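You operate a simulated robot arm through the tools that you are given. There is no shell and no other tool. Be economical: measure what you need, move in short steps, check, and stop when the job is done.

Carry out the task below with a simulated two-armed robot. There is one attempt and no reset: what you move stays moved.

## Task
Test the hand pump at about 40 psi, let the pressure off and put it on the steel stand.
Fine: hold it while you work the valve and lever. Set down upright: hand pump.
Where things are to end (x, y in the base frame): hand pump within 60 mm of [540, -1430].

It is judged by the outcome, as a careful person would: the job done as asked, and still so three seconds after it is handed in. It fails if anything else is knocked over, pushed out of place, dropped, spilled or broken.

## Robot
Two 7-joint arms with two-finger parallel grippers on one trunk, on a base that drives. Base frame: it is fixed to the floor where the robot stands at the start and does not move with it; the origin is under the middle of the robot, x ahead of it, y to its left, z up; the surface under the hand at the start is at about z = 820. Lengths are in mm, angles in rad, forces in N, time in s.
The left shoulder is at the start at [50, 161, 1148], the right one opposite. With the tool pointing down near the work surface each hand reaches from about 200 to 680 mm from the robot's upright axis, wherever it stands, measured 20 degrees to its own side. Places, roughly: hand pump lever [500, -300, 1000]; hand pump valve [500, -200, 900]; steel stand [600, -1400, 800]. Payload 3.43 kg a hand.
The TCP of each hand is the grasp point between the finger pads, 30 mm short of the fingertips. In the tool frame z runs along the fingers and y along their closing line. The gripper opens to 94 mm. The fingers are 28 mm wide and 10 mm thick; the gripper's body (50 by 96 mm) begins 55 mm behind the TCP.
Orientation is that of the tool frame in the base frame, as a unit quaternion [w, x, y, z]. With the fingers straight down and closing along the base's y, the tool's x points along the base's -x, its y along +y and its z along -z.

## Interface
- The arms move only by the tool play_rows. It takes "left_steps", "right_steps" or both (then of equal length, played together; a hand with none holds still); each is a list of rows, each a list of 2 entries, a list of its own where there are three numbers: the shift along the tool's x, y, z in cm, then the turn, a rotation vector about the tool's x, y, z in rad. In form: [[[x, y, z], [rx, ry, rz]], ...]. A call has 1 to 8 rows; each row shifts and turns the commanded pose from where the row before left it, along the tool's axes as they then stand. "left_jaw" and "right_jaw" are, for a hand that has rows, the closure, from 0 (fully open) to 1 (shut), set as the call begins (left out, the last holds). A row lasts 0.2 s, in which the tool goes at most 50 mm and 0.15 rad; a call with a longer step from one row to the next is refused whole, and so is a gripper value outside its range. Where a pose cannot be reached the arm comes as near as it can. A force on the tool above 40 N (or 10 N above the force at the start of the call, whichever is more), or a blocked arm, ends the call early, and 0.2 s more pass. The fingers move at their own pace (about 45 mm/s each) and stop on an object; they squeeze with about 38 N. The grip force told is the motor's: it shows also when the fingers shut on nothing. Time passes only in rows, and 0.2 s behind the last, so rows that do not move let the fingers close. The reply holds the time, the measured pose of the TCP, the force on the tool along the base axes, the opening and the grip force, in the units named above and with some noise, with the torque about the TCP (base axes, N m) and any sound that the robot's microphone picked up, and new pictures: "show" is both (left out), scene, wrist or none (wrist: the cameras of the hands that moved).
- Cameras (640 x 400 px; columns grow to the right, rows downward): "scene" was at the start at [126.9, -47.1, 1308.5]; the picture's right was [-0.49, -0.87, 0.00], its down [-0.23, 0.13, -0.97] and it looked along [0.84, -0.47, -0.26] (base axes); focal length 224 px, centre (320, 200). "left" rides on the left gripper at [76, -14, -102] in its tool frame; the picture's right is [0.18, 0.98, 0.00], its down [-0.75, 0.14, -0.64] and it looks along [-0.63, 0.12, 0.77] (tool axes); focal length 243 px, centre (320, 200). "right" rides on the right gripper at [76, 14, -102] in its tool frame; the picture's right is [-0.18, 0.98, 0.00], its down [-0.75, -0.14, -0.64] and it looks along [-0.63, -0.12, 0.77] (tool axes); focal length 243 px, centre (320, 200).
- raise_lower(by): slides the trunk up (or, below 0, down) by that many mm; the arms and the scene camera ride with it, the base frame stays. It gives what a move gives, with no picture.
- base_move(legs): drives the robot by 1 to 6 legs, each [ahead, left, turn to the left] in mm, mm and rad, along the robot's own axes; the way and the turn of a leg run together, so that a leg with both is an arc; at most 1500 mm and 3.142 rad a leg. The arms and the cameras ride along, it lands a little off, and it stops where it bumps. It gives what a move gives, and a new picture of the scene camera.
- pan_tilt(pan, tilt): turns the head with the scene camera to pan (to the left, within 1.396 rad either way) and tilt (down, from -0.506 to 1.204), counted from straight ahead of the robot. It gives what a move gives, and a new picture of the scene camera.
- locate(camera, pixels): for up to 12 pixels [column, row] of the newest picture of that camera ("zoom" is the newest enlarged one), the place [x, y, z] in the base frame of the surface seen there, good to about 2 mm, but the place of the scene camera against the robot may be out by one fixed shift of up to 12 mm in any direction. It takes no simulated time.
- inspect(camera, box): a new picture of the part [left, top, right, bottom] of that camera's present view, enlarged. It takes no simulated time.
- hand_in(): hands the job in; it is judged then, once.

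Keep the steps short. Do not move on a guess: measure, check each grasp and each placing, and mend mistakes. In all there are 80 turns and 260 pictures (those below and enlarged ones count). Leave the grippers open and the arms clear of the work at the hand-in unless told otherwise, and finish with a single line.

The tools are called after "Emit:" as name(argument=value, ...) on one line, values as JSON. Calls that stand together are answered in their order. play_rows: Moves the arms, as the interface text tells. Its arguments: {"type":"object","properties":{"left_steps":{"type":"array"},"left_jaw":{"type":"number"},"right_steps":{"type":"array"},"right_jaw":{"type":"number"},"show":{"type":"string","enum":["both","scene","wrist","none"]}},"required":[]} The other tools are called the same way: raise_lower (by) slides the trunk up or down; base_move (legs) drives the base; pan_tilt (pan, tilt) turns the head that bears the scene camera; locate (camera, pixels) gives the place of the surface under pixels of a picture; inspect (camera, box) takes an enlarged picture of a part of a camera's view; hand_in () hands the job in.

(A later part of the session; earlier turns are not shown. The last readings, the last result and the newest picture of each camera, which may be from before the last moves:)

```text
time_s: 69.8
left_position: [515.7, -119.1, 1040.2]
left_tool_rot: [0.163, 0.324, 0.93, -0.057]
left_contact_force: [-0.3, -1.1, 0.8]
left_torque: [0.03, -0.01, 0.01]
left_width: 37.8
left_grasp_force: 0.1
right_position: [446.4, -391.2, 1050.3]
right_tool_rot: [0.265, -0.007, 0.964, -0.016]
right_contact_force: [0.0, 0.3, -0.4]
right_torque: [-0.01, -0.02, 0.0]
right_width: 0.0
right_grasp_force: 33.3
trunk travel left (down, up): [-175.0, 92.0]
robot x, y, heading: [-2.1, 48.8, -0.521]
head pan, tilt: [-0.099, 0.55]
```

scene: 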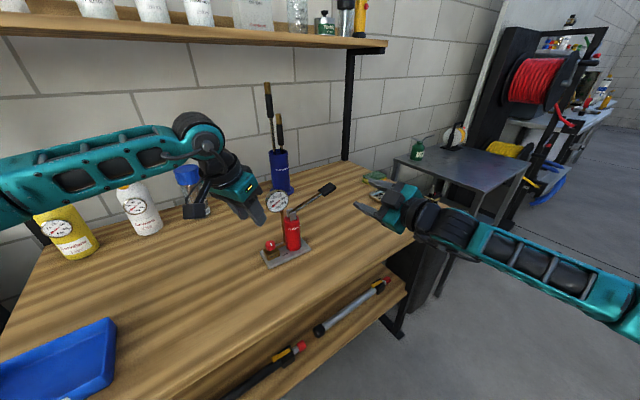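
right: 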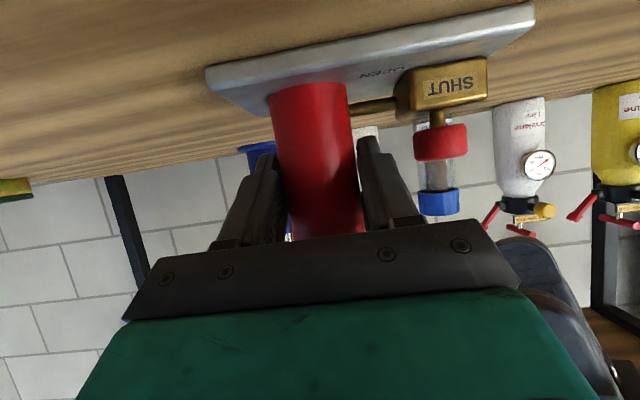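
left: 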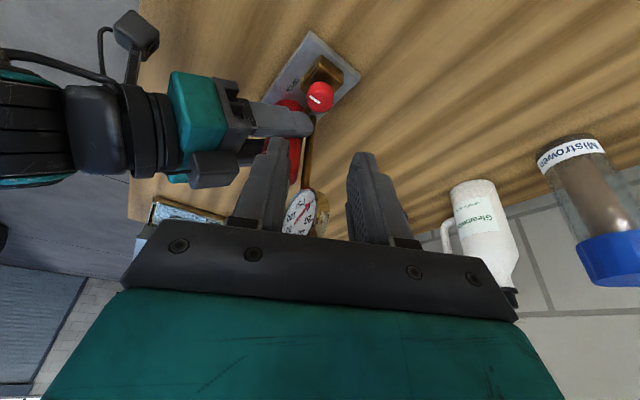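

Now swing the left hand to heading straight ahead, 30° down, and move it in front of the cylinder.

Emit:
play_rows(left_steps=[[[0, 0, 0], [-0.0458, 0, -0.1259]], [[0, 0, 0], [-0.0458, 0, -0.1259]], [[0, 0, 0], [-0.0458, 0, -0.1259]], [[0, 0, 0], [-0.0458, 0, -0.1259]], [[0, 0, 0], [-0.0458, 0, -0.1259]], [[0, 0, 0], [0, -0.14, 0]], [[0, 0, 0], [0, -0.14, 0]], [[0, 0, 0], [0, -0.14, 0]]], left_jaw=0.4, show="none")

Emit:
play_rows(left_steps=[[[2.5, 0, -1.5], [0, -0.14, 0]], [[2.5, 0, -1.0], [0, -0.14, 0]], [[4.2, 0, 0], [0, 0, 0]], [[4.2, 0, 0], [0, 0, 0]], [[0, -4, 0], [0, 0, 0]], [[0, -4, 0], [0, 0, 0]], [[0, -4.2, 0], [0, 0, 0]], [[0, 0, 0], [0, 0, 0]]])

```text
time_s: 71.6
left_position: [514.2, -119.4, 1039.1]
left_tool_rot: [0.375, -0.001, 0.927, 0.001]
left_contact_force: [0.2, -0.1, -0.2]
left_torque: [-0.03, 0.0, -0.01]
left_width: 56.3
left_grasp_force: 0.0
right_position: [446.9, -392.7, 1050.9]
right_tool_rot: [0.267, -0.007, 0.964, -0.015]
right_contact_force: [-0.1, 0.2, 1.1]
right_torque: [-0.03, 0.03, -0.03]
right_width: 0.0
right_grasp_force: 33.1
trunk travel left (down, up): [-175.0, 92.0]
robot x, y, heading: [-0.8, 52.9, -0.522]
head pan, tilt: [-0.099, 0.55]
```

```text
time_s: 73.4
left_position: [421.0, -241.5, 947.0]
left_tool_rot: [0.5, 0.001, 0.866, 0.0]
left_contact_force: [0.7, 0.9, -0.5]
left_torque: [-0.02, 0.02, 0.0]
left_width: 56.3
left_grasp_force: 0.0
right_position: [447.4, -390.7, 1049.7]
right_tool_rot: [0.267, -0.007, 0.964, -0.016]
right_contact_force: [-0.2, -0.2, 0.1]
right_torque: [-0.02, 0.04, 0.02]
right_width: 0.0
right_grasp_force: 33.0
trunk travel left (down, up): [-175.0, 92.0]
robot x, y, heading: [1.1, 50.6, -0.521]
head pan, tilt: [-0.099, 0.55]
```

scene: 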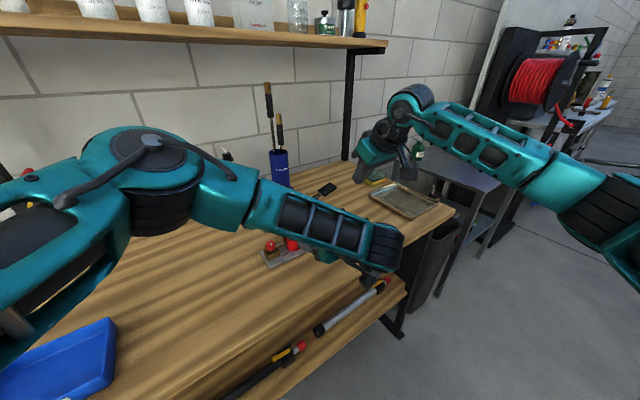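
left: 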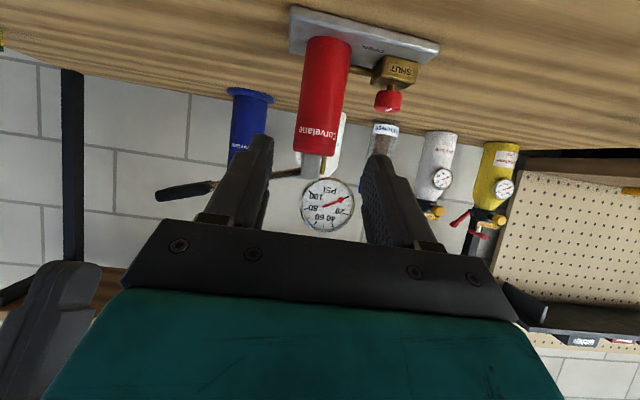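

Left camera sees the pump well-centred. Advance 127 mm and close.

Emit:
play_rows(left_steps=[[[0.26, 0.03, 3.0], [0, 0, 0]], [[0.26, 0, 3.0], [0, 0, 0]], [[0, 0, 3.0], [0, 0, 0]], [[0, 0, 2.2], [0, 0, 0]], [[0, 0, 1.5], [0, 0, 0]], [[0, 0, 0], [0, 0, 0]]], show="none")

Emit:
play_rows(left_steps=[[[0, 0, 0], [0, 0, 0]], [[0, 0, 0], [0, 0, 0]], [[0, 0, 0], [0, 0, 0]], [[0, 0, 0], [0, 0, 0]]], left_jaw=1.0, show="both")

Emit:
inspect(camera="right", box=[0, 0, 640, 400])

```text
time_s: 74.8
left_position: [529.9, -241.2, 878.6]
left_tool_rot: [0.5, -0.001, 0.866, 0.001]
left_contact_force: [1.3, 0.8, 1.3]
left_torque: [0.0, -0.03, 0.02]
left_width: 56.3
left_grasp_force: 0.1
right_position: [447.0, -391.8, 1051.0]
right_tool_rot: [0.266, -0.006, 0.964, -0.016]
right_contact_force: [-0.5, -0.2, -0.2]
right_torque: [0.03, 0.01, -0.02]
right_width: 0.0
right_grasp_force: 32.7
trunk travel left (down, up): [-175.0, 92.0]
robot x, y, heading: [-1.1, 45.6, -0.524]
head pan, tilt: [-0.099, 0.55]
```

```text
time_s: 75.8
left_position: [529.4, -241.0, 878.3]
left_tool_rot: [0.5, 0.0, 0.866, 0.001]
left_contact_force: [1.4, 2.1, 0.4]
left_torque: [0.03, -0.11, -0.02]
left_width: 45.1
left_grasp_force: 38.1
right_position: [446.7, -391.3, 1050.8]
right_tool_rot: [0.267, -0.006, 0.964, -0.016]
right_contact_force: [-0.5, -0.9, -0.7]
right_torque: [-0.01, 0.01, 0.01]
right_width: 0.0
right_grasp_force: 32.2
trunk travel left (down, up): [-175.0, 92.0]
robot x, y, heading: [-1.4, 51.4, -0.526]
head pan, tilt: [-0.099, 0.55]
```

scene: 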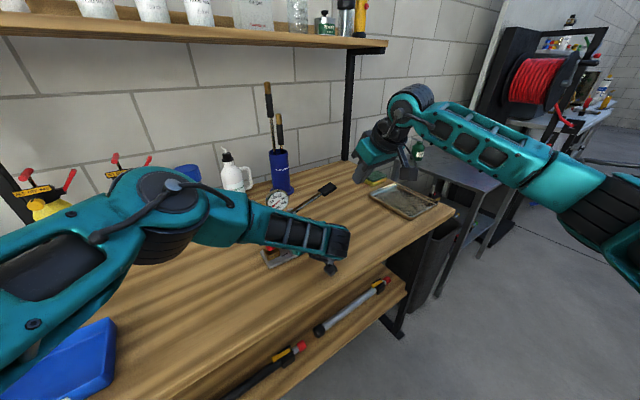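
left: 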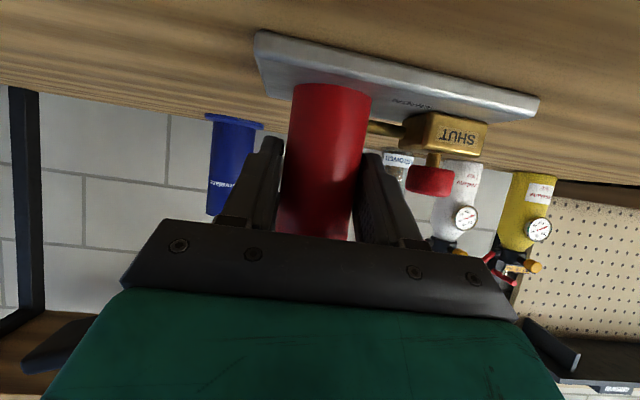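

```text
1.00 times, centred on (320, 200) of right (not enlarged: the box is as wide or as high as the picture)
```

zoom: 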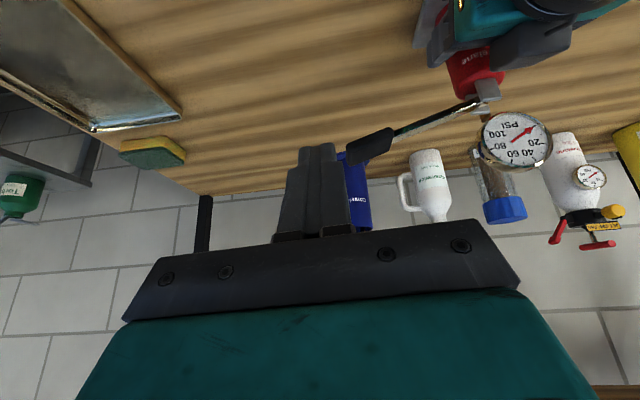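

Held by the left (45 mm). Both the scene and right cameras see the gauge. Measure the handle.

Emit:
locate(camera="right", pixels=[[352, 150], [370, 145], [388, 133], [370, 138], [372, 155], [410, 128], [440, 118], [475, 104]])

Emit:
inspect(camera="scene", box=[255, 170, 355, 240])

Emit:
locate(camera="zoom", pixels=[[460, 110], [480, 95], [440, 125], [500, 100]])

```text
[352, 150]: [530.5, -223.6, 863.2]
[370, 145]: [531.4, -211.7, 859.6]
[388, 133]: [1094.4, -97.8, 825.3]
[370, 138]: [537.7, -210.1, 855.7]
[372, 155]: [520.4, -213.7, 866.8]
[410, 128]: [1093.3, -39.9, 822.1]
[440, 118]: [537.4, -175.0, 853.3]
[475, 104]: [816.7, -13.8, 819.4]
```

```text
5.71 times, centred on (305, 205) of scene
```

zoom: 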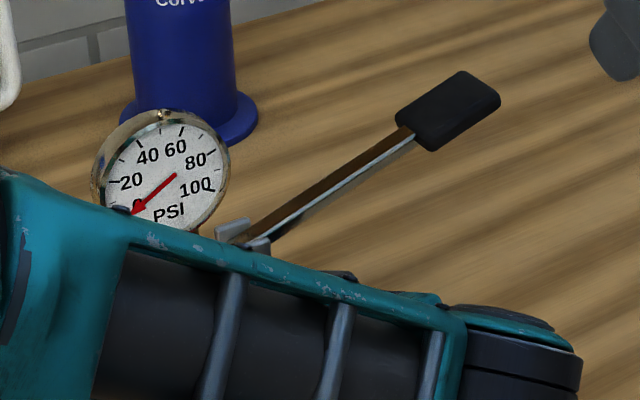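

```text
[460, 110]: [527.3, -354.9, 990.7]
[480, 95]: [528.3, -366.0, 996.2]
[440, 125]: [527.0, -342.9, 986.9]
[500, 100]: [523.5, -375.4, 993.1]
```

Handle top centre is about (531, -356, 988). Move the closed right fingertips to ~15 mm above it.

Emit:
play_rows(right_steps=[[[-1.63, 1.1, 1.73], [0, 0, 0]], [[-1.63, 1.1, 1.73], [0, 0, 0]], [[-1.63, 1.1, 1.73], [0, 0, 0]], [[0, 0, 0], [0, 0, 0]]], show="both")

Emit:
inspect(camera="scene", box=[255, 150, 375, 240])

Emit:
locate(camera="right", pixels=[[335, 140], [325, 125], [345, 150]])

```text
time_s: 76.8
left_position: [528.5, -242.6, 878.4]
left_tool_rot: [0.5, 0.0, 0.866, 0.0]
left_contact_force: [-2.0, 0.0, 0.5]
left_torque: [-0.01, -0.13, 0.12]
left_width: 45.0
left_grasp_force: 38.3
right_position: [515.5, -359.4, 1030.1]
right_tool_rot: [0.267, -0.008, 0.964, -0.015]
right_contact_force: [0.1, -0.4, -0.2]
right_torque: [0.0, -0.03, -0.02]
right_width: 0.0
right_grasp_force: 33.3
trunk travel left (down, up): [-175.0, 92.0]
robot x, y, heading: [-1.0, 47.1, -0.529]
head pan, tilt: [-0.099, 0.55]
```

scene: 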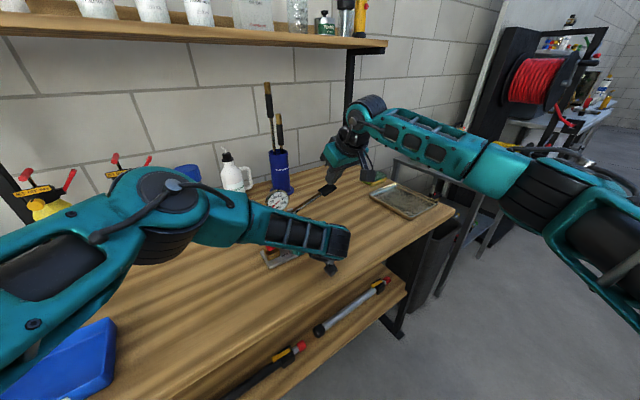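
right: 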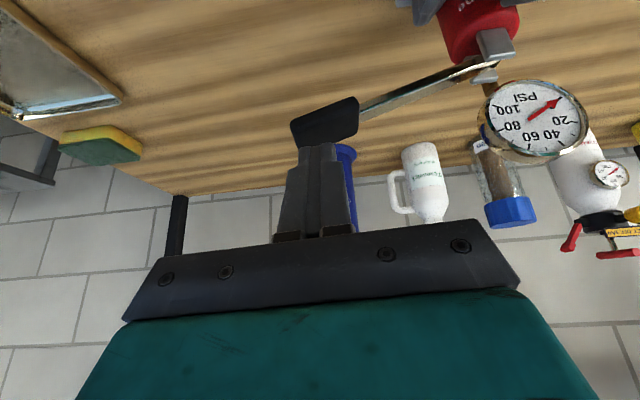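

```text
4.44 times, centred on (315, 195) of scene
```

zoom: 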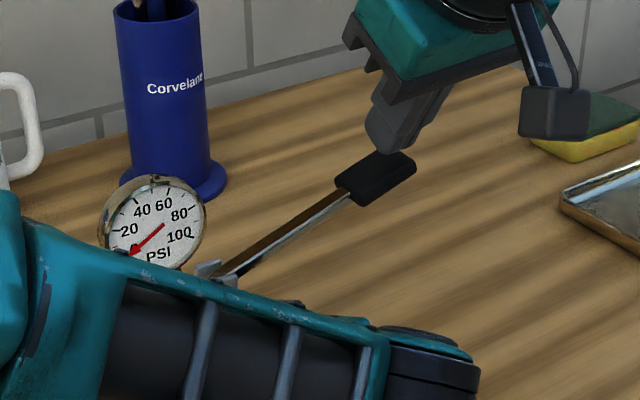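

```text
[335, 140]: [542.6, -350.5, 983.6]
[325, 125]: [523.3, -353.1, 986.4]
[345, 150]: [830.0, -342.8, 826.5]
```

Fingertips are above the handle. Press down ~35 mm total (15 mm to contact) and read the gauge.

Emit:
play_rows(right_steps=[[[0.41, 0, 0.69], [0, 0, 0]], [[0.41, 0, 0.69], [0, 0, 0]], [[0.41, 0, 0.69], [0, 0, 0]], [[0.41, 0, 0.69], [0, 0, 0]], [[0.3, 0, 0.5], [0, 0, 0]]], show="wrist")

Emit:
inspect(camera="scene", box=[255, 150, 375, 240])

```text
time_s: 78.0
left_position: [528.0, -241.1, 879.2]
left_tool_rot: [0.5, 0.0, 0.866, 0.001]
left_contact_force: [-0.4, 0.1, -0.1]
left_torque: [0.07, -0.01, 0.0]
left_width: 44.9
left_grasp_force: 38.3
right_position: [516.4, -360.8, 993.0]
right_tool_rot: [0.267, -0.008, 0.963, -0.016]
right_contact_force: [-0.2, -1.6, 5.9]
right_torque: [-0.07, -0.04, 0.03]
right_width: 0.2
right_grasp_force: 32.4
trunk travel left (down, up): [-175.0, 92.0]
robot x, y, heading: [1.4, 46.9, -0.525]
head pan, tilt: [-0.099, 0.55]
```

right: 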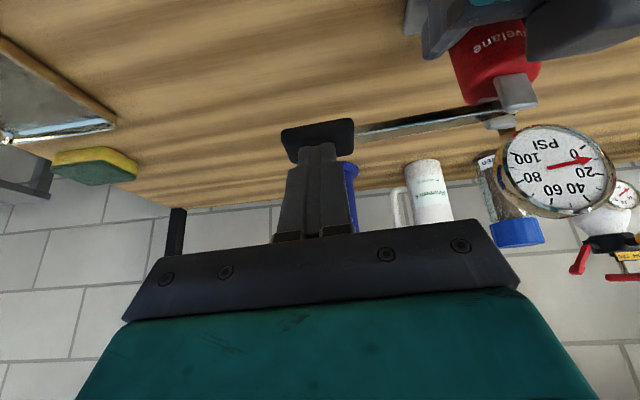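

```text
4.44 times, centred on (315, 195) of scene
```

zoom: 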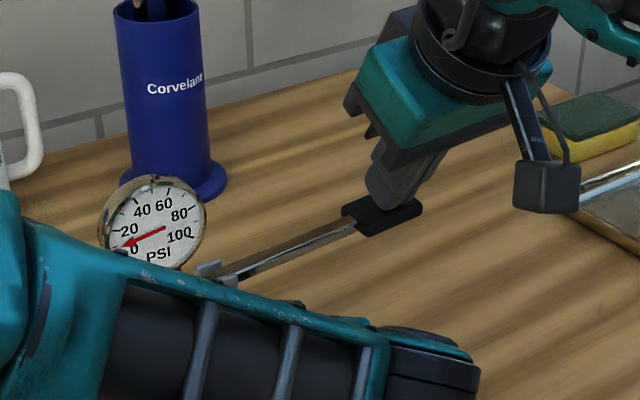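

The gauge has moved to about 8 psi. Continue the stroke 30 mm.

Emit:
play_rows(right_steps=[[[0.36, 0, 0.6], [0, 0, 0]], [[0.36, 0, 0.6], [0, 0, 0]], [[0.36, 0, 0.6], [0, 0, 0]], [[0.36, 0, 0.6], [0, 0, 0]]], show="wrist")

Emit:
inspect(camera="scene", box=[255, 150, 375, 240])

```text
time_s: 79.0
left_position: [528.9, -241.0, 879.5]
left_tool_rot: [0.5, 0.001, 0.866, 0.0]
left_contact_force: [0.8, -3.9, 0.3]
left_torque: [0.44, 0.04, 0.04]
left_width: 44.7
left_grasp_force: 37.9
right_position: [516.2, -360.6, 964.7]
right_tool_rot: [0.267, -0.008, 0.964, -0.015]
right_contact_force: [-1.4, 4.1, 7.4]
right_torque: [0.14, 0.03, 0.03]
right_width: 0.0
right_grasp_force: 32.9
trunk travel left (down, up): [-175.0, 92.0]
robot x, y, heading: [-1.4, 47.4, -0.524]
head pan, tilt: [-0.099, 0.55]
```

right: 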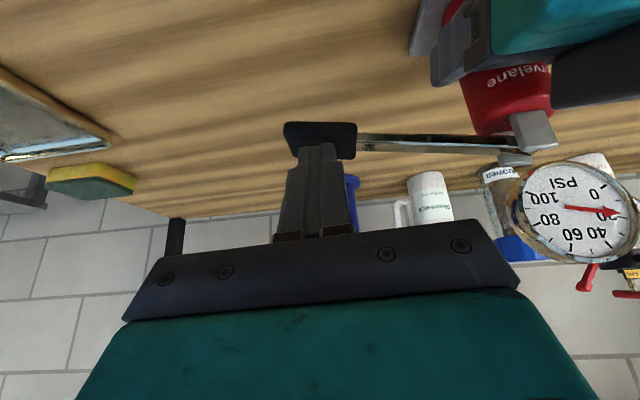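

```text
4.44 times, centred on (315, 195) of scene
```

zoom: 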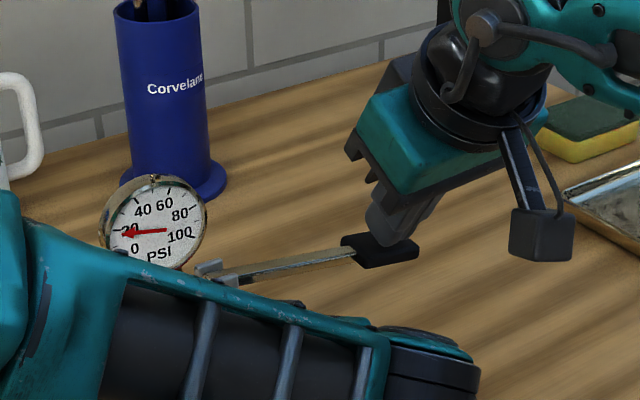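

About 18–20 psi, force 7 N. Continue another 20 mm.

Emit:
play_rows(right_steps=[[[0.31, 0, 0.52], [0, 0, 0]], [[0.31, 0, 0.52], [0, 0, 0]], [[0.31, 0, 0.52], [0, 0, 0]], [[0.31, 0, 0.52], [0, 0, 0]]], show="wrist")

Emit:
inspect(camera="scene", box=[255, 150, 375, 240])

```text
time_s: 80.0
left_position: [526.7, -242.8, 880.9]
left_tool_rot: [0.502, 0.001, 0.865, -0.001]
left_contact_force: [0.8, -14.3, -1.0]
left_torque: [1.5, 0.48, 0.13]
left_width: 44.6
left_grasp_force: 37.7
right_position: [516.7, -365.1, 950.6]
right_tool_rot: [0.278, -0.005, 0.961, -0.018]
right_contact_force: [-0.2, -3.3, 38.0]
right_torque: [0.18, -0.2, -0.01]
right_width: 0.0
right_grasp_force: 33.3
trunk travel left (down, up): [-175.0, 92.0]
robot x, y, heading: [1.9, 48.7, -0.524]
head pan, tilt: [-0.099, 0.55]
```

right: 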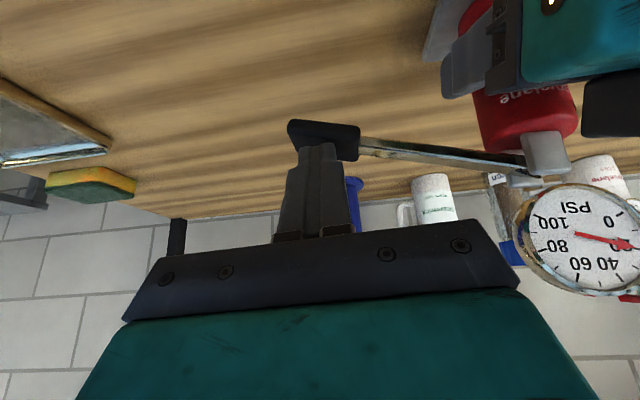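

```text
4.44 times, centred on (315, 195) of scene
```

zoom: 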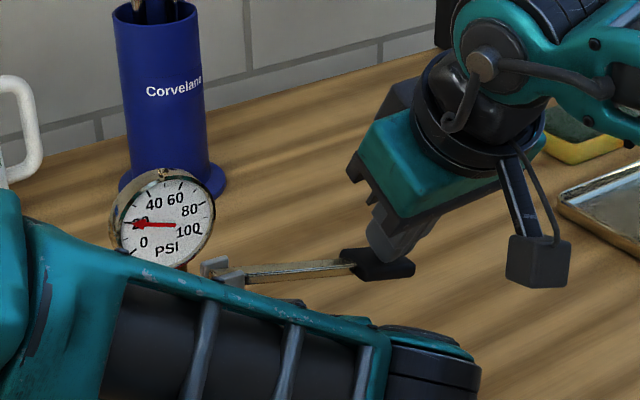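

End of stroke reached, ~22 psi. Lift the right hand 80 mm and see whether the lever springs back.

Emit:
play_rows(right_steps=[[[-0.5, 0, -0.86], [0, 0, 0]], [[-1.0, 0, -1.7], [0, 0, 0]], [[-1.0, 0, -1.7], [0, 0, 0]], [[-1.0, 0, -1.7], [0, 0, 0]], [[-0.8, 0, -1.3], [0, 0, 0]], [[0, 0, 0], [0, 0, 0]]], show="wrist")

Emit:
inspect(camera="scene", box=[255, 150, 375, 240])

```text
time_s: 81.4
left_position: [529.7, -239.6, 880.4]
left_tool_rot: [0.502, -0.001, 0.865, 0.0]
left_contact_force: [-0.9, 5.3, 8.2]
left_torque: [-0.31, -0.19, 0.1]
left_width: 44.9
left_grasp_force: 38.1
right_position: [514.1, -359.9, 1024.6]
right_tool_rot: [0.267, -0.006, 0.963, -0.018]
right_contact_force: [0.2, 0.7, -0.6]
right_torque: [-0.04, -0.03, 0.04]
right_width: 0.0
right_grasp_force: 33.3
trunk travel left (down, up): [-175.0, 92.0]
robot x, y, heading: [1.7, 49.9, -0.523]
head pan, tilt: [-0.099, 0.55]
```

right: 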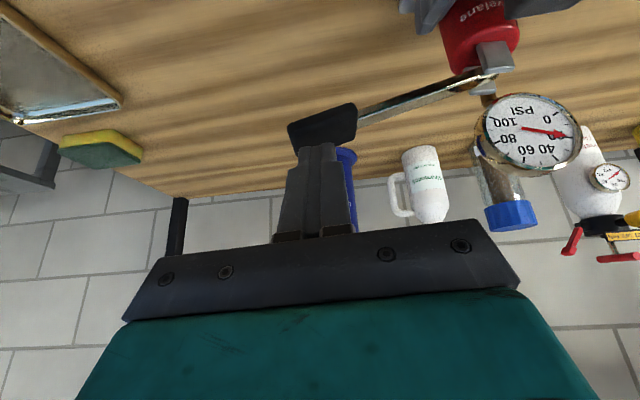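

```text
4.44 times, centred on (315, 195) of scene
```

zoom: 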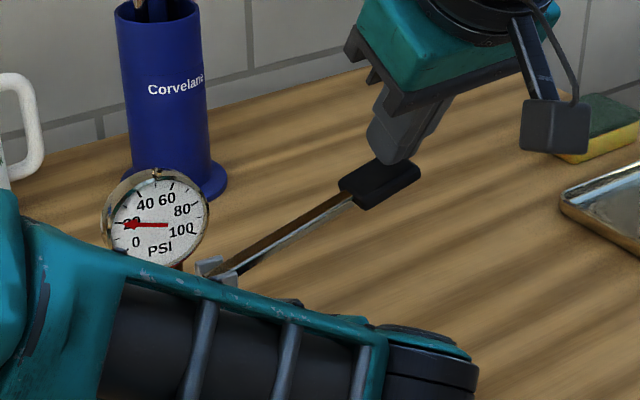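

Lever springs back and pressure holds at ~20 psi. Second stroke: press down to just before the stop.

Emit:
play_rows(right_steps=[[[0.5, 0, 0.86], [0, 0, 0]], [[0.5, 0, 0.86], [0, 0, 0]], [[0.5, 0, 0.86], [0, 0, 0]], [[0.5, 0, 0.86], [0, 0, 0]], [[0.5, 0, 0.86], [0, 0, 0]], [[0.5, 0, 0.86], [0, 0, 0]], [[0, 0, 0], [0, 0, 0]]], show="wrist")

Emit:
inspect(camera="scene", box=[260, 170, 310, 230])

Emit:
inspect(camera="right", box=[480, 100, 640, 300])

```text
time_s: 83.0
left_position: [529.3, -239.5, 878.7]
left_tool_rot: [0.5, -0.001, 0.866, 0.001]
left_contact_force: [4.9, 3.5, 6.4]
left_torque: [0.4, -0.2, 0.08]
left_width: 44.8
left_grasp_force: 38.0
right_position: [516.1, -360.5, 965.3]
right_tool_rot: [0.268, -0.007, 0.963, -0.016]
right_contact_force: [-1.1, 2.0, 7.1]
right_torque: [0.12, 0.0, 0.03]
right_width: 0.0
right_grasp_force: 32.8
trunk travel left (down, up): [-175.0, 92.0]
robot x, y, heading: [2.8, 46.9, -0.525]
head pan, tilt: [-0.099, 0.55]
```

right: 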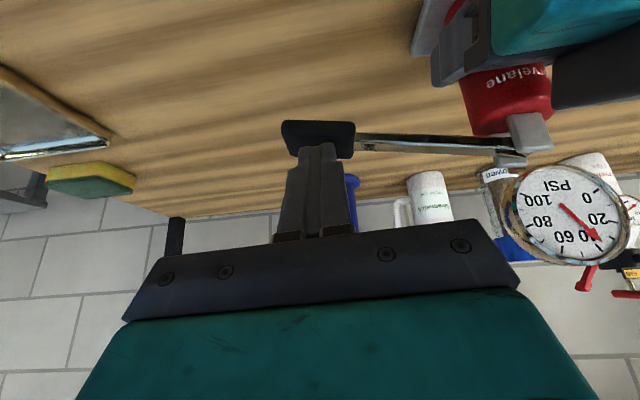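

```text
6.67 times, centred on (285, 200) of scene
```

zoom: 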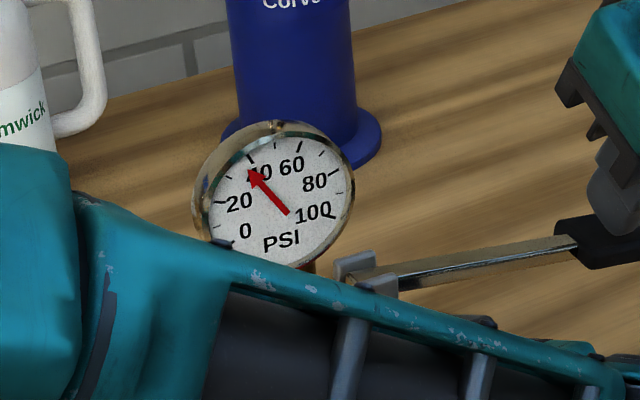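

```text
2.00 times, centred on (560, 200) of right
```

zoom: 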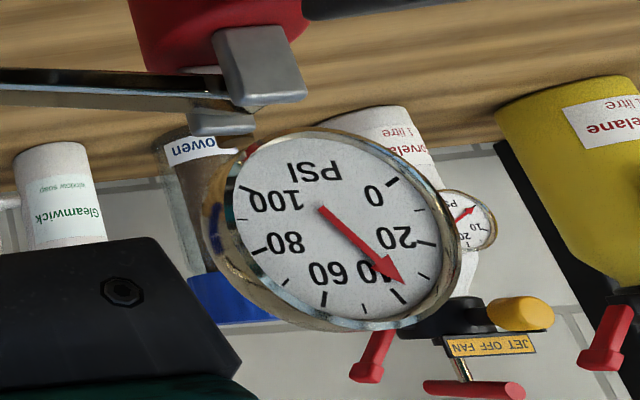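

The needle is practically on the 40 tick. Let the lever up and confirm the pressure holds.

Emit:
play_rows(right_steps=[[[-0.5, 0, -0.86], [0, 0, 0]], [[-1.0, 0, -1.7], [0, 0, 0]], [[-1.0, 0, -1.7], [0, 0, 0]], [[-1.0, 0, -1.7], [0, 0, 0]], [[-1.0, 0, -1.7], [0, 0, 0]], [[0, 0, 0], [0, 0, 0]]], show="none")

Emit:
inspect(camera="scene", box=[255, 165, 355, 240])

Emit:
inspect(camera="right", box=[440, 40, 620, 200])

```text
time_s: 84.4
left_position: [527.8, -241.6, 879.0]
left_tool_rot: [0.5, 0.0, 0.866, 0.0]
left_contact_force: [-1.4, 5.6, 8.2]
left_torque: [-0.32, 0.11, -0.02]
left_width: 44.5
left_grasp_force: 38.7
right_position: [514.5, -359.6, 1054.2]
right_tool_rot: [0.267, -0.007, 0.964, -0.016]
right_contact_force: [0.0, -0.2, -0.6]
right_torque: [0.0, -0.03, 0.04]
right_width: 0.2
right_grasp_force: 33.6
trunk travel left (down, up): [-175.0, 92.0]
robot x, y, heading: [1.9, 49.4, -0.524]
head pan, tilt: [-0.099, 0.55]
```

```text
5.33 times, centred on (305, 202) of scene
```

zoom: 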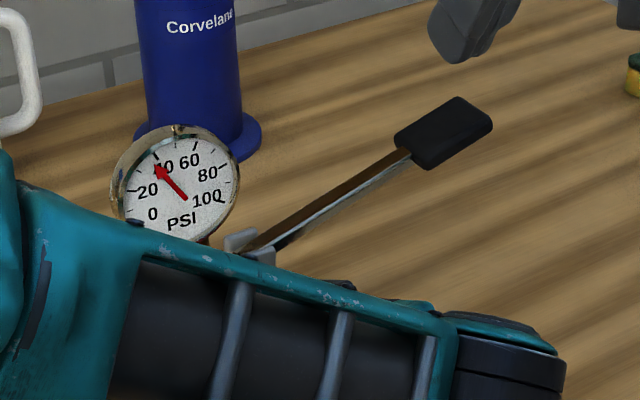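

```text
2.50 times, centred on (530, 120) of right
```

zoom: 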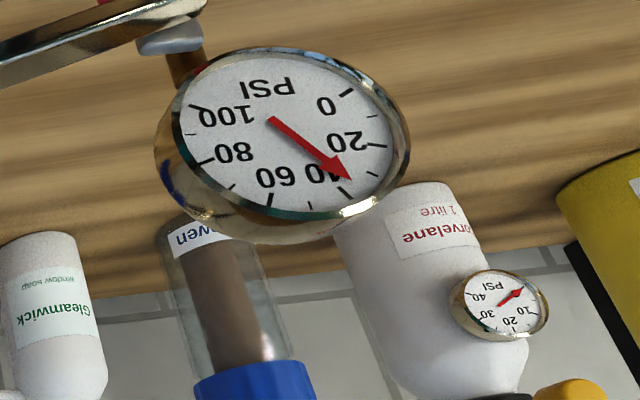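

It holds at about 37 psi. Add a small partial stroke (~10 mm of lever) to bring it to 40.

Emit:
play_rows(right_steps=[[[0.51, 0, 0.86], [0, 0, 0]], [[0.51, 0, 0.86], [0, 0, 0]], [[0.51, 0, 0.86], [0, 0, 0]], [[0.51, 0, 0.86], [0, 0, 0]], [[0.4, 0, 0.65], [0, 0, 0]], [[0, 0, 0], [0, 0, 0]]], show="none")

Emit:
inspect(camera="right", box=[440, 60, 640, 240])

Emit:
inspect(camera="scene", box=[260, 180, 300, 220])

```text
time_s: 85.8
left_position: [527.3, -241.7, 878.2]
left_tool_rot: [0.5, 0.0, 0.866, 0.001]
left_contact_force: [-2.9, 5.2, 3.5]
left_torque: [-0.25, -0.11, -0.11]
left_width: 44.4
left_grasp_force: 37.8
right_position: [514.2, -360.1, 1005.7]
right_tool_rot: [0.268, -0.006, 0.963, -0.017]
right_contact_force: [1.2, -3.5, 5.2]
right_torque: [-0.16, -0.04, -0.02]
right_width: 0.1
right_grasp_force: 33.0
trunk travel left (down, up): [-175.0, 92.0]
robot x, y, heading: [1.3, 51.2, -0.525]
head pan, tilt: [-0.099, 0.55]
```

```text
2.22 times, centred on (540, 150) of right
```

zoom: 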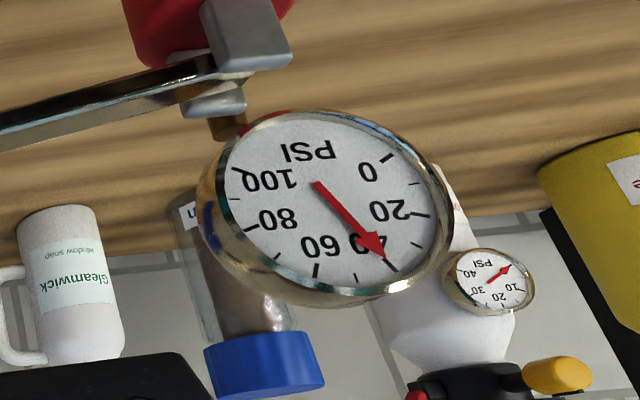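

```text
10.00 times, centred on (280, 200) of scene
```

zoom: 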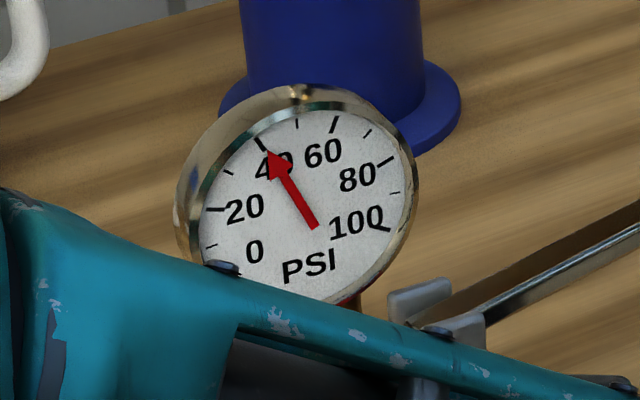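

Exactly 40 psi now. Next: lift the right off the lever; left releases and backs straight out.

Emit:
play_rows(right_steps=[[[-0.5, 0, -0.86], [0, 0, 0]], [[-1.0, 0, -1.7], [0, 0, 0]], [[-1.0, 0, -1.7], [0, 0, 0]], [[-0.5, 0, -0.86], [0, 0, 0]], [[0, 0, 0], [0, 0, 0]], [[0, 0, 0], [0, 0, 0]], [[0, 0, 0], [0, 0, 0]], [[0, 0, 0], [0, 0, 0]]], left_steps=[[[0, 0, 0], [0, 0, 0]], [[0, 0, 0], [0, 0, 0]], [[0, 0, -2], [0, 0, 0]], [[0, 0, -3], [0, 0, 0]], [[0, 0, -3.5], [0, 0, 0]], [[0, 0, -4], [0, 0, 0]], [[0, 0, -3.5], [0, 0, 0]], [[0, 0, 0], [0, 0, 0]]], left_jaw=0.4, show="none")

Emit:
play_rows(left_steps=[[[-2, 4, 0], [0, 0, 0]], [[-2, 4, 0], [0, 0, 0]], [[-2, 4, 0], [0, 0, 0]], [[0, 0, 0], [0, 0.14, 0]], [[0, 0, 0], [0, 0.14, 0]], [[0, 0, 0], [0, 0.14, 0]], [[0, 0, 0], [0, 0.14, 0]], [[0, 0, 0], [0, 0.14, 0]]], right_steps=[[[0, 0, 0], [0, -0.15, 0]], [[0, 0, 0], [0, -0.15, 0]], [[0, 0, 0], [0, -0.15, 0]], [[0, 0, 0], [0, -0.06, 0]], [[0, 0, -4], [0, 0, 0]], [[0, 0, -4], [0, 0, 0]], [[0, 0, -4], [0, 0, 0]], [[0, 0, -4], [0, 0, 0]]], left_jaw=0.6, right_jaw=0.4, show="scene")

```text
time_s: 87.6
left_position: [387.9, -242.7, 960.3]
left_tool_rot: [0.5, 0.001, 0.866, 0.0]
left_contact_force: [0.3, 0.0, 0.3]
left_torque: [-0.03, 0.02, 0.0]
left_width: 56.4
left_grasp_force: 0.1
right_position: [515.6, -356.9, 1064.1]
right_tool_rot: [0.266, -0.006, 0.964, -0.016]
right_contact_force: [0.5, 0.1, 0.3]
right_torque: [0.04, 0.0, 0.01]
right_width: 0.2
right_grasp_force: 33.3
trunk travel left (down, up): [-175.0, 92.0]
robot x, y, heading: [-2.8, 47.0, -0.526]
head pan, tilt: [-0.099, 0.55]
```

```text
time_s: 89.4
left_position: [419.3, -121.5, 1012.4]
left_tool_rot: [0.171, 0.001, 0.985, 0.0]
left_contact_force: [-0.5, 0.4, -0.1]
left_torque: [0.0, -0.01, 0.03]
left_width: 37.7
left_grasp_force: 0.1
right_position: [376.0, -354.9, 1144.3]
right_tool_rot: [0.501, -0.01, 0.865, -0.015]
right_contact_force: [0.3, 0.6, -0.3]
right_torque: [-0.01, 0.0, 0.0]
right_width: 56.7
right_grasp_force: 0.0
trunk travel left (down, up): [-175.0, 92.0]
robot x, y, heading: [1.4, 49.4, -0.525]
head pan, tilt: [-0.099, 0.55]
```

scene: 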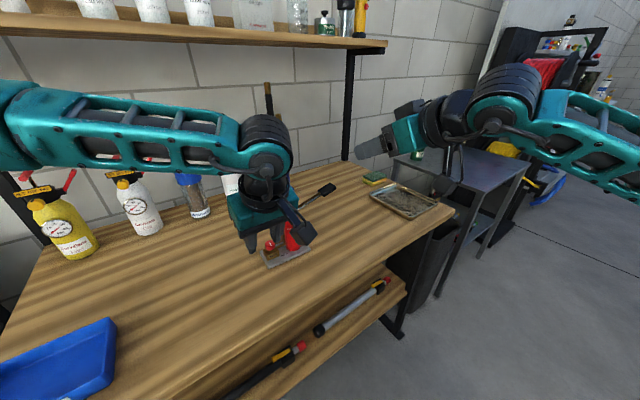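

Yaw the left to -48° and bring the right to its pre-grasp.

Emit:
play_rows(left_steps=[[[0, 0, 0], [0.0479, 0, 0.1316]], [[0, 0, 0], [0.0479, 0, 0.1316]], [[0, 0, 0], [0.0479, 0, 0.1316]], [[0, 0, 0], [0.0479, 0, 0.1316]], [[0, 0, 0], [0.0479, 0, 0.1316]], [[0, 0, 0], [0.0479, 0, 0.1316]], [[0, 0, 0], [0, 0, 0]]], right_steps=[[[0, 0, 0], [-0.016, 0, 0.032]], [[2.57, 1.9, 2.54], [0, 0, 0]], [[2.57, 1.9, 2.54], [0, 0, 0]], [[2.57, 1.9, 2.54], [0, 0, 0]], [[2.57, 1.9, 2.54], [0, 0, 0]], [[2.57, 1.9, 2.54], [0, 0, 0]], [[2.57, 1.9, 2.54], [0, 0, 0]]], show="none")

Emit:
play_rows(right_steps=[[[0, 0, 0], [0, 0, 0]], [[0, 0, 0], [0, 0, 0]]], show="wrist")

Emit:
locate(camera="right", pixels=[[296, 100], [316, 105], [338, 100], [320, 130], [380, 88], [393, 92], [405, 88]])

```text
time_s: 91.0
left_position: [419.5, -120.7, 1010.7]
left_tool_rot: [0.158, 0.403, 0.899, -0.07]
left_contact_force: [0.1, 0.8, -0.4]
left_torque: [0.0, 0.0, -0.01]
left_width: 37.9
left_grasp_force: 0.1
right_position: [431.7, -241.5, 932.8]
right_tool_rot: [0.501, -0.002, 0.865, 0.002]
right_contact_force: [-0.2, 1.2, -0.6]
right_torque: [0.0, 0.01, 0.01]
right_width: 56.2
right_grasp_force: 0.0
trunk travel left (down, up): [-175.0, 92.0]
robot x, y, heading: [1.5, 48.1, -0.52]
head pan, tilt: [-0.099, 0.55]
```

```text
time_s: 91.6
left_position: [420.1, -121.7, 1011.0]
left_tool_rot: [0.158, 0.402, 0.899, -0.071]
left_contact_force: [-0.4, -0.2, 0.9]
left_torque: [0.0, 0.0, -0.02]
left_width: 37.5
left_grasp_force: 0.0
right_position: [431.2, -239.9, 934.0]
right_tool_rot: [0.502, -0.001, 0.865, 0.002]
right_contact_force: [1.2, -0.6, -0.1]
right_torque: [0.0, 0.0, 0.03]
right_width: 56.4
right_grasp_force: 0.1
trunk travel left (down, up): [-175.0, 92.0]
robot x, y, heading: [-1.7, 47.9, -0.529]
head pan, tilt: [-0.099, 0.55]
```

right: 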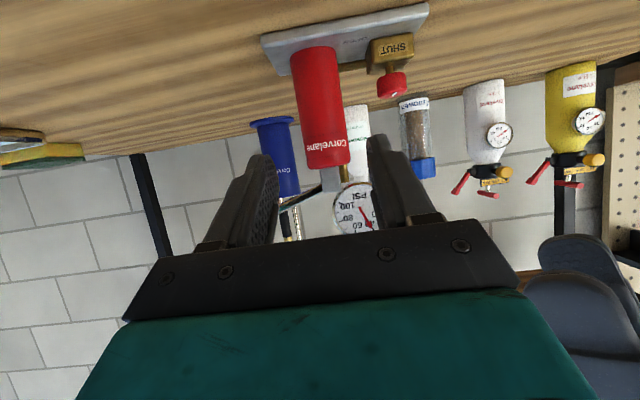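

```text
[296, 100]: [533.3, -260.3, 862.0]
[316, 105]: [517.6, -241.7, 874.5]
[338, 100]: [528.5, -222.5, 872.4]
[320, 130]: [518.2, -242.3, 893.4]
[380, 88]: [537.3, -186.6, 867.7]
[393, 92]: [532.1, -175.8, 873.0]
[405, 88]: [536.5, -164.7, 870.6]
```

Pump is in place. Right advances 112 mm; left goes to above the knob.

Emit:
play_rows(right_steps=[[[-0.06, 0, 3.0], [0, 0, 0]], [[-0.06, 0, 3.0], [0, 0, 0]], [[0, 0, 2.7], [0, 0, 0]], [[0, 0, 1.5], [0, 0, 0]], [[0, 0, 1.0], [0, 0, 0]], [[0, 0, 0], [0, 0, 0]], [[0, 0, 0], [0, 0, 0]]], left_steps=[[[0, 0, 0], [0, 0, 0]], [[0, 0, 0], [0, 0, 0]], [[-2.17, 1.8, 3.13], [0, 0, 0]], [[-2.17, 1.8, 3.13], [0, 0, 0]], [[-2.17, 1.8, 3.13], [0, 0, 0]], [[0, 0, 0], [0, 0, 0]], [[0, 0, 0], [0, 0, 0]]], show="none")

Emit:
play_rows(right_steps=[[[0, 0, 0], [0, 0, 0]], [[0, 0, 0], [0, 0, 0]], [[0, 0, 0], [0, 0, 0]], [[0, 0, 0], [0, 0, 0]], [[0, 0, 0], [0, 0, 0]]], left_steps=[[[0, 0.079, 0], [0.0358, 0, 0.0984]], [[0, 0.079, 0], [0.0358, 0, 0.0984]], [[0, 0.079, 0], [0.0358, 0, 0.0984]], [[0, 0.079, 0], [0.0358, 0, 0.0984]], [[0, 0, 0], [0, 0, 0]]], right_jaw=1.0, show="both")

Emit:
inspect(camera="left", box=[220, 40, 440, 240])

```text
time_s: 93.2
left_position: [522.1, -155.3, 943.7]
left_tool_rot: [0.158, 0.402, 0.899, -0.071]
left_contact_force: [0.1, 0.5, 0.2]
left_torque: [-0.02, 0.02, 0.01]
left_width: 37.6
left_grasp_force: 0.1
right_position: [527.7, -240.4, 881.2]
right_tool_rot: [0.502, -0.001, 0.865, 0.002]
right_contact_force: [-0.3, -0.1, -0.6]
right_torque: [0.01, -0.02, -0.01]
right_width: 56.3
right_grasp_force: 0.1
trunk travel left (down, up): [-175.0, 92.0]
robot x, y, heading: [-3.7, 47.7, -0.527]
head pan, tilt: [-0.099, 0.55]
```

```text
time_s: 94.4
left_position: [525.2, -152.5, 944.8]
left_tool_rot: [0.14, 0.58, 0.796, -0.103]
left_contact_force: [-0.4, 0.3, -0.7]
left_torque: [-0.03, 0.02, 0.0]
left_width: 37.6
left_grasp_force: 0.0
right_position: [528.3, -241.0, 881.3]
right_tool_rot: [0.501, -0.002, 0.865, 0.003]
right_contact_force: [-0.1, 2.0, 0.8]
right_torque: [-0.04, -0.09, -0.05]
right_width: 44.6
right_grasp_force: 37.6
trunk travel left (down, up): [-175.0, 92.0]
robot x, y, heading: [-0.2, 49.8, -0.526]
head pan, tilt: [-0.099, 0.55]
```

scene: 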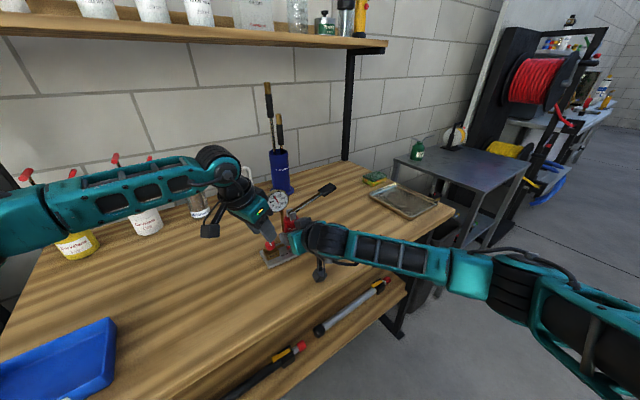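
right: 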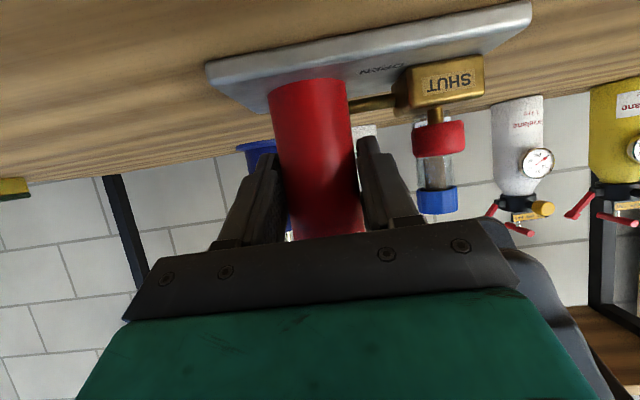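
left: 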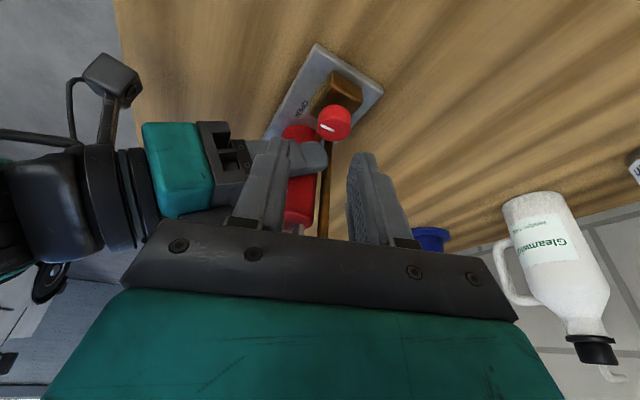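

```text
2.00 times, centred on (330, 140) of left
```

zoom: 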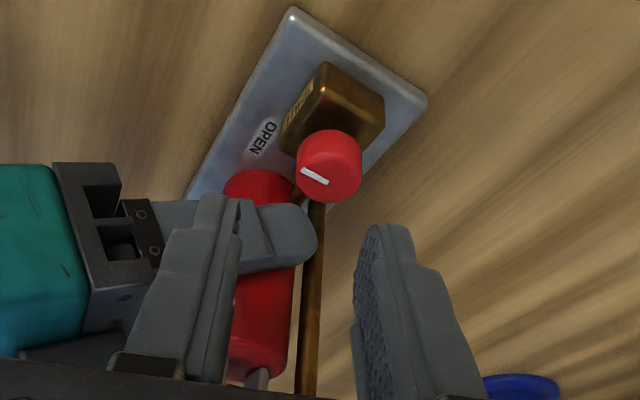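

Right holds (44.6 mm). Left lowers 59 mm onto the knob at -72°.

Emit:
play_rows(left_steps=[[[0.1, 0.85, 1.5], [0, 0, 0]], [[0, 0, 2.0], [0, 0, 0]], [[0, 0, 1.5], [0, 0, 0]], [[0, 0, 0.93], [0, 0, 0]], [[0, 0, 0], [0, 0, 0]]], left_jaw=0.62, show="wrist")

Emit:
inspect(camera="left", box=[220, 60, 440, 250])

```text
time_s: 95.6
left_position: [537.1, -168.1, 888.7]
left_tool_rot: [0.139, 0.579, 0.797, -0.102]
left_contact_force: [-0.3, -0.4, -0.7]
left_torque: [0.04, -0.02, 0.01]
left_width: 35.7
left_grasp_force: 0.1
right_position: [528.6, -240.3, 880.4]
right_tool_rot: [0.502, 0.0, 0.865, 0.0]
right_contact_force: [-0.7, 3.3, 0.8]
right_torque: [-0.04, 0.0, -0.01]
right_width: 44.8
right_grasp_force: 38.4
trunk travel left (down, up): [-175.0, 92.0]
robot x, y, heading: [-2.9, 49.1, -0.526]
head pan, tilt: [-0.099, 0.55]
```

left: 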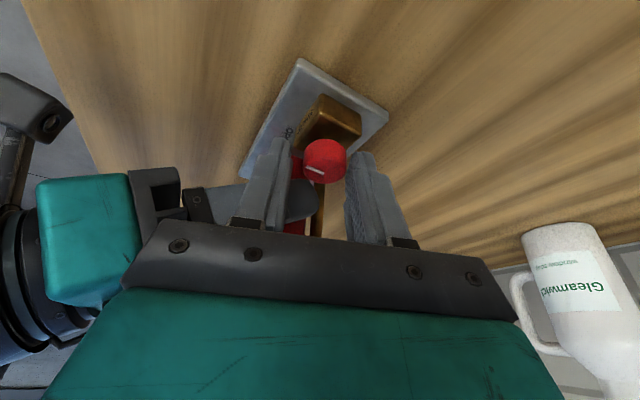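

```text
2.11 times, centred on (330, 155) of left
```

zoom: 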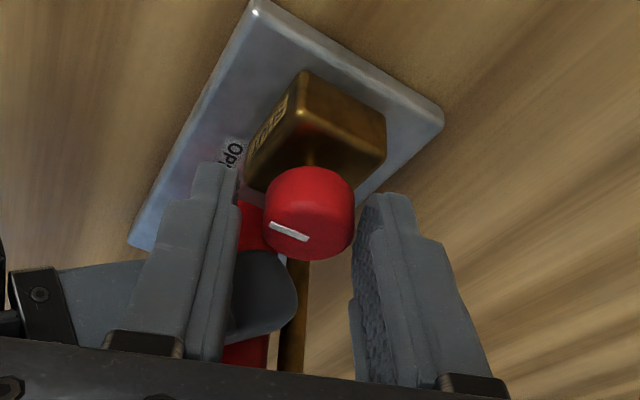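

Knob sits slightly toward the right finger: shift 2 mm, close and turn counter-clockwise 25°.

Emit:
play_rows(left_steps=[[[0, 0.2, 0], [0, 0, 0]], [[0, 0, 0], [0, 0, 0]], [[0, 0, 0], [0, 0, 0]], [[0, -0.079, 0], [-0.0358, 0, -0.0984]], [[0, -0.079, 0], [-0.0358, 0, -0.0984]], [[0, -0.079, 0], [-0.0358, 0, -0.0984]], [[0, -0.079, 0], [-0.0358, 0, -0.0984]], [[0, 0, 0], [0, 0, 0]]], left_jaw=1.0, show="wrist")

Emit:
inspect(camera="scene", box=[255, 170, 325, 230])

```text
time_s: 97.4
left_position: [538.0, -169.3, 889.1]
left_tool_rot: [0.158, 0.402, 0.899, -0.071]
left_contact_force: [5.0, 0.8, 0.2]
left_torque: [0.05, -0.05, 0.03]
left_width: 25.2
left_grasp_force: 38.1
right_position: [529.0, -241.5, 881.1]
right_tool_rot: [0.502, 0.0, 0.865, 0.001]
right_contact_force: [-7.9, -0.6, 4.0]
right_torque: [-0.05, -0.06, 0.28]
right_width: 44.6
right_grasp_force: 38.1
trunk travel left (down, up): [-175.0, 92.0]
robot x, y, heading: [2.1, 47.6, -0.522]
head pan, tilt: [-0.099, 0.55]
```

left: 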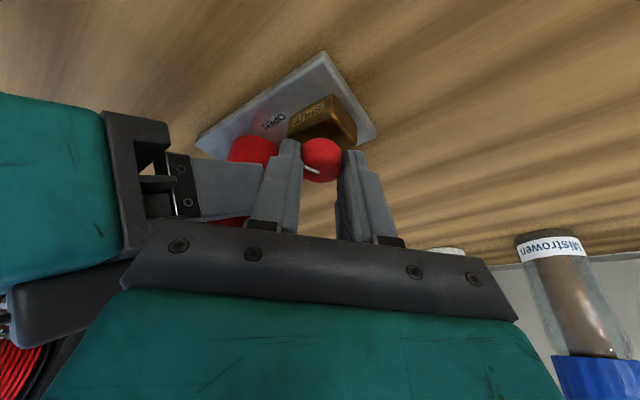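

```text
6.67 times, centred on (290, 200) of scene
```

zoom: 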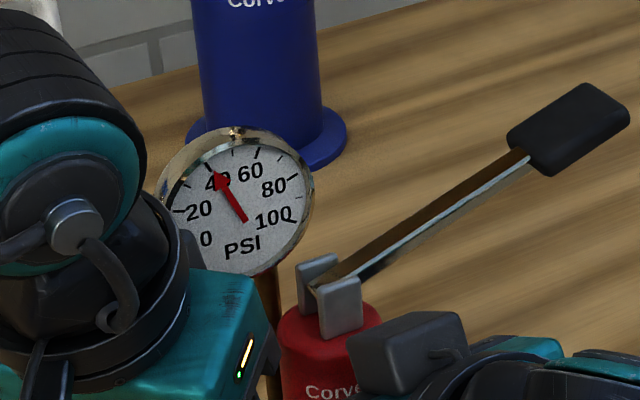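

Still 40 psi after 24°. Ratchet back and take a second bite.

Emit:
play_rows(left_steps=[[[0, 0, 0], [0, 0, 0]], [[0, 0, 0], [0, 0, 0]], [[0, 0.079, 0], [0.0358, 0, 0.0984]], [[0, 0.079, 0], [0.0358, 0, 0.0984]], [[0, 0.079, 0], [0.0358, 0, 0.0984]], [[0, 0.079, 0], [0.0358, 0, 0.0984]], [[0, 0, 0], [0, 0, 0]]], left_jaw=0.62, show="none")

Emit:
play_rows(left_steps=[[[0, 0, 0], [0, 0, 0]], [[0, 0, 0], [0, 0, 0]], [[0, -0.079, 0], [-0.0358, 0, -0.0984]], [[0, -0.079, 0], [-0.0358, 0, -0.0984]], [[0, -0.079, 0], [-0.0358, 0, -0.0984]], [[0, -0.079, 0], [-0.0358, 0, -0.0984]], [[0, 0, 0], [0, 0, 0]]], left_jaw=1.0, show="wrist")

Emit:
inspect(camera="scene", box=[255, 170, 325, 230])

Emit:
inspect(camera="left", box=[220, 60, 440, 250])

```text
time_s: 99.0
left_position: [539.2, -170.0, 888.7]
left_tool_rot: [0.139, 0.58, 0.796, -0.103]
left_contact_force: [-0.8, 0.1, 0.4]
left_torque: [-0.02, 0.0, 0.02]
left_width: 35.9
left_grasp_force: 0.1
right_position: [530.5, -241.0, 880.9]
right_tool_rot: [0.502, -0.001, 0.865, 0.002]
right_contact_force: [-0.7, -1.7, 1.6]
right_torque: [0.01, 0.0, -0.13]
right_width: 44.7
right_grasp_force: 37.6
trunk travel left (down, up): [-175.0, 92.0]
robot x, y, heading: [0.6, 46.1, -0.525]
head pan, tilt: [-0.099, 0.55]
```

```text
time_s: 100.6
left_position: [538.0, -171.0, 889.0]
left_tool_rot: [0.158, 0.4, 0.9, -0.07]
left_contact_force: [6.6, -2.6, -0.5]
left_torque: [-0.03, -0.02, 0.02]
left_width: 25.0
left_grasp_force: 38.5
right_position: [529.1, -241.6, 879.8]
right_tool_rot: [0.502, 0.0, 0.865, 0.001]
right_contact_force: [-4.6, -0.5, 3.3]
right_torque: [-0.03, -0.13, 0.3]
right_width: 44.6
right_grasp_force: 38.5
trunk travel left (down, up): [-175.0, 92.0]
robot x, y, heading: [3.7, 48.2, -0.528]
head pan, tilt: [-0.099, 0.55]
```

left: 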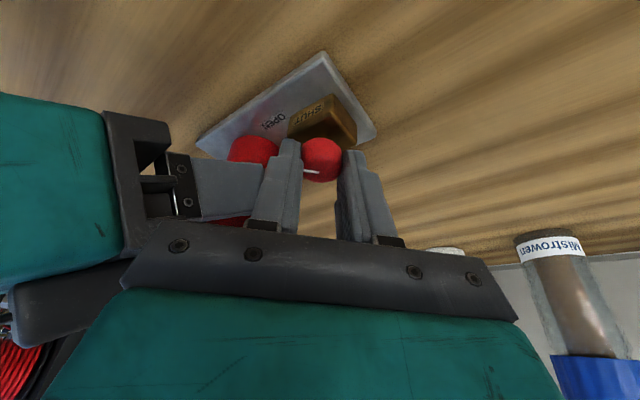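

```text
6.67 times, centred on (290, 200) of scene
```

zoom: 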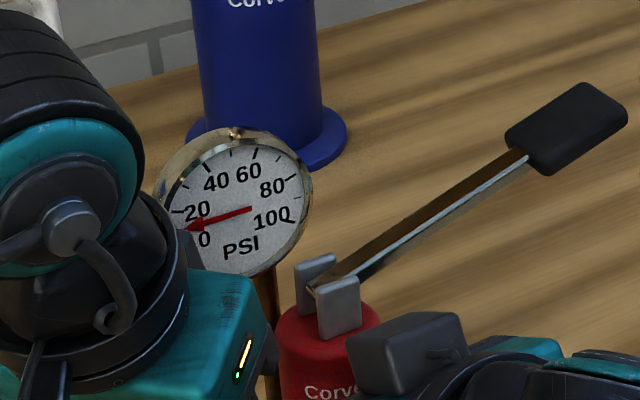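

```text
2.11 times, centred on (330, 155) of left
```

zoom: 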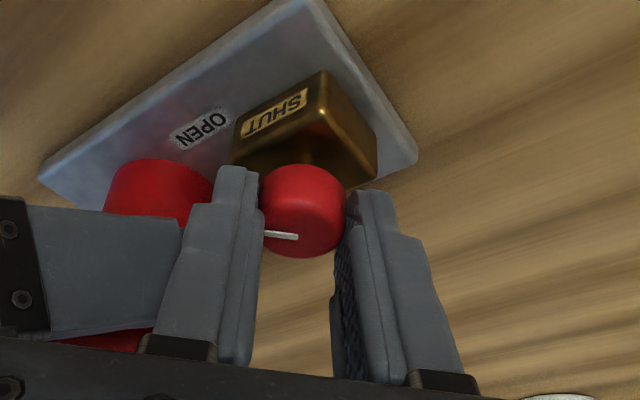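

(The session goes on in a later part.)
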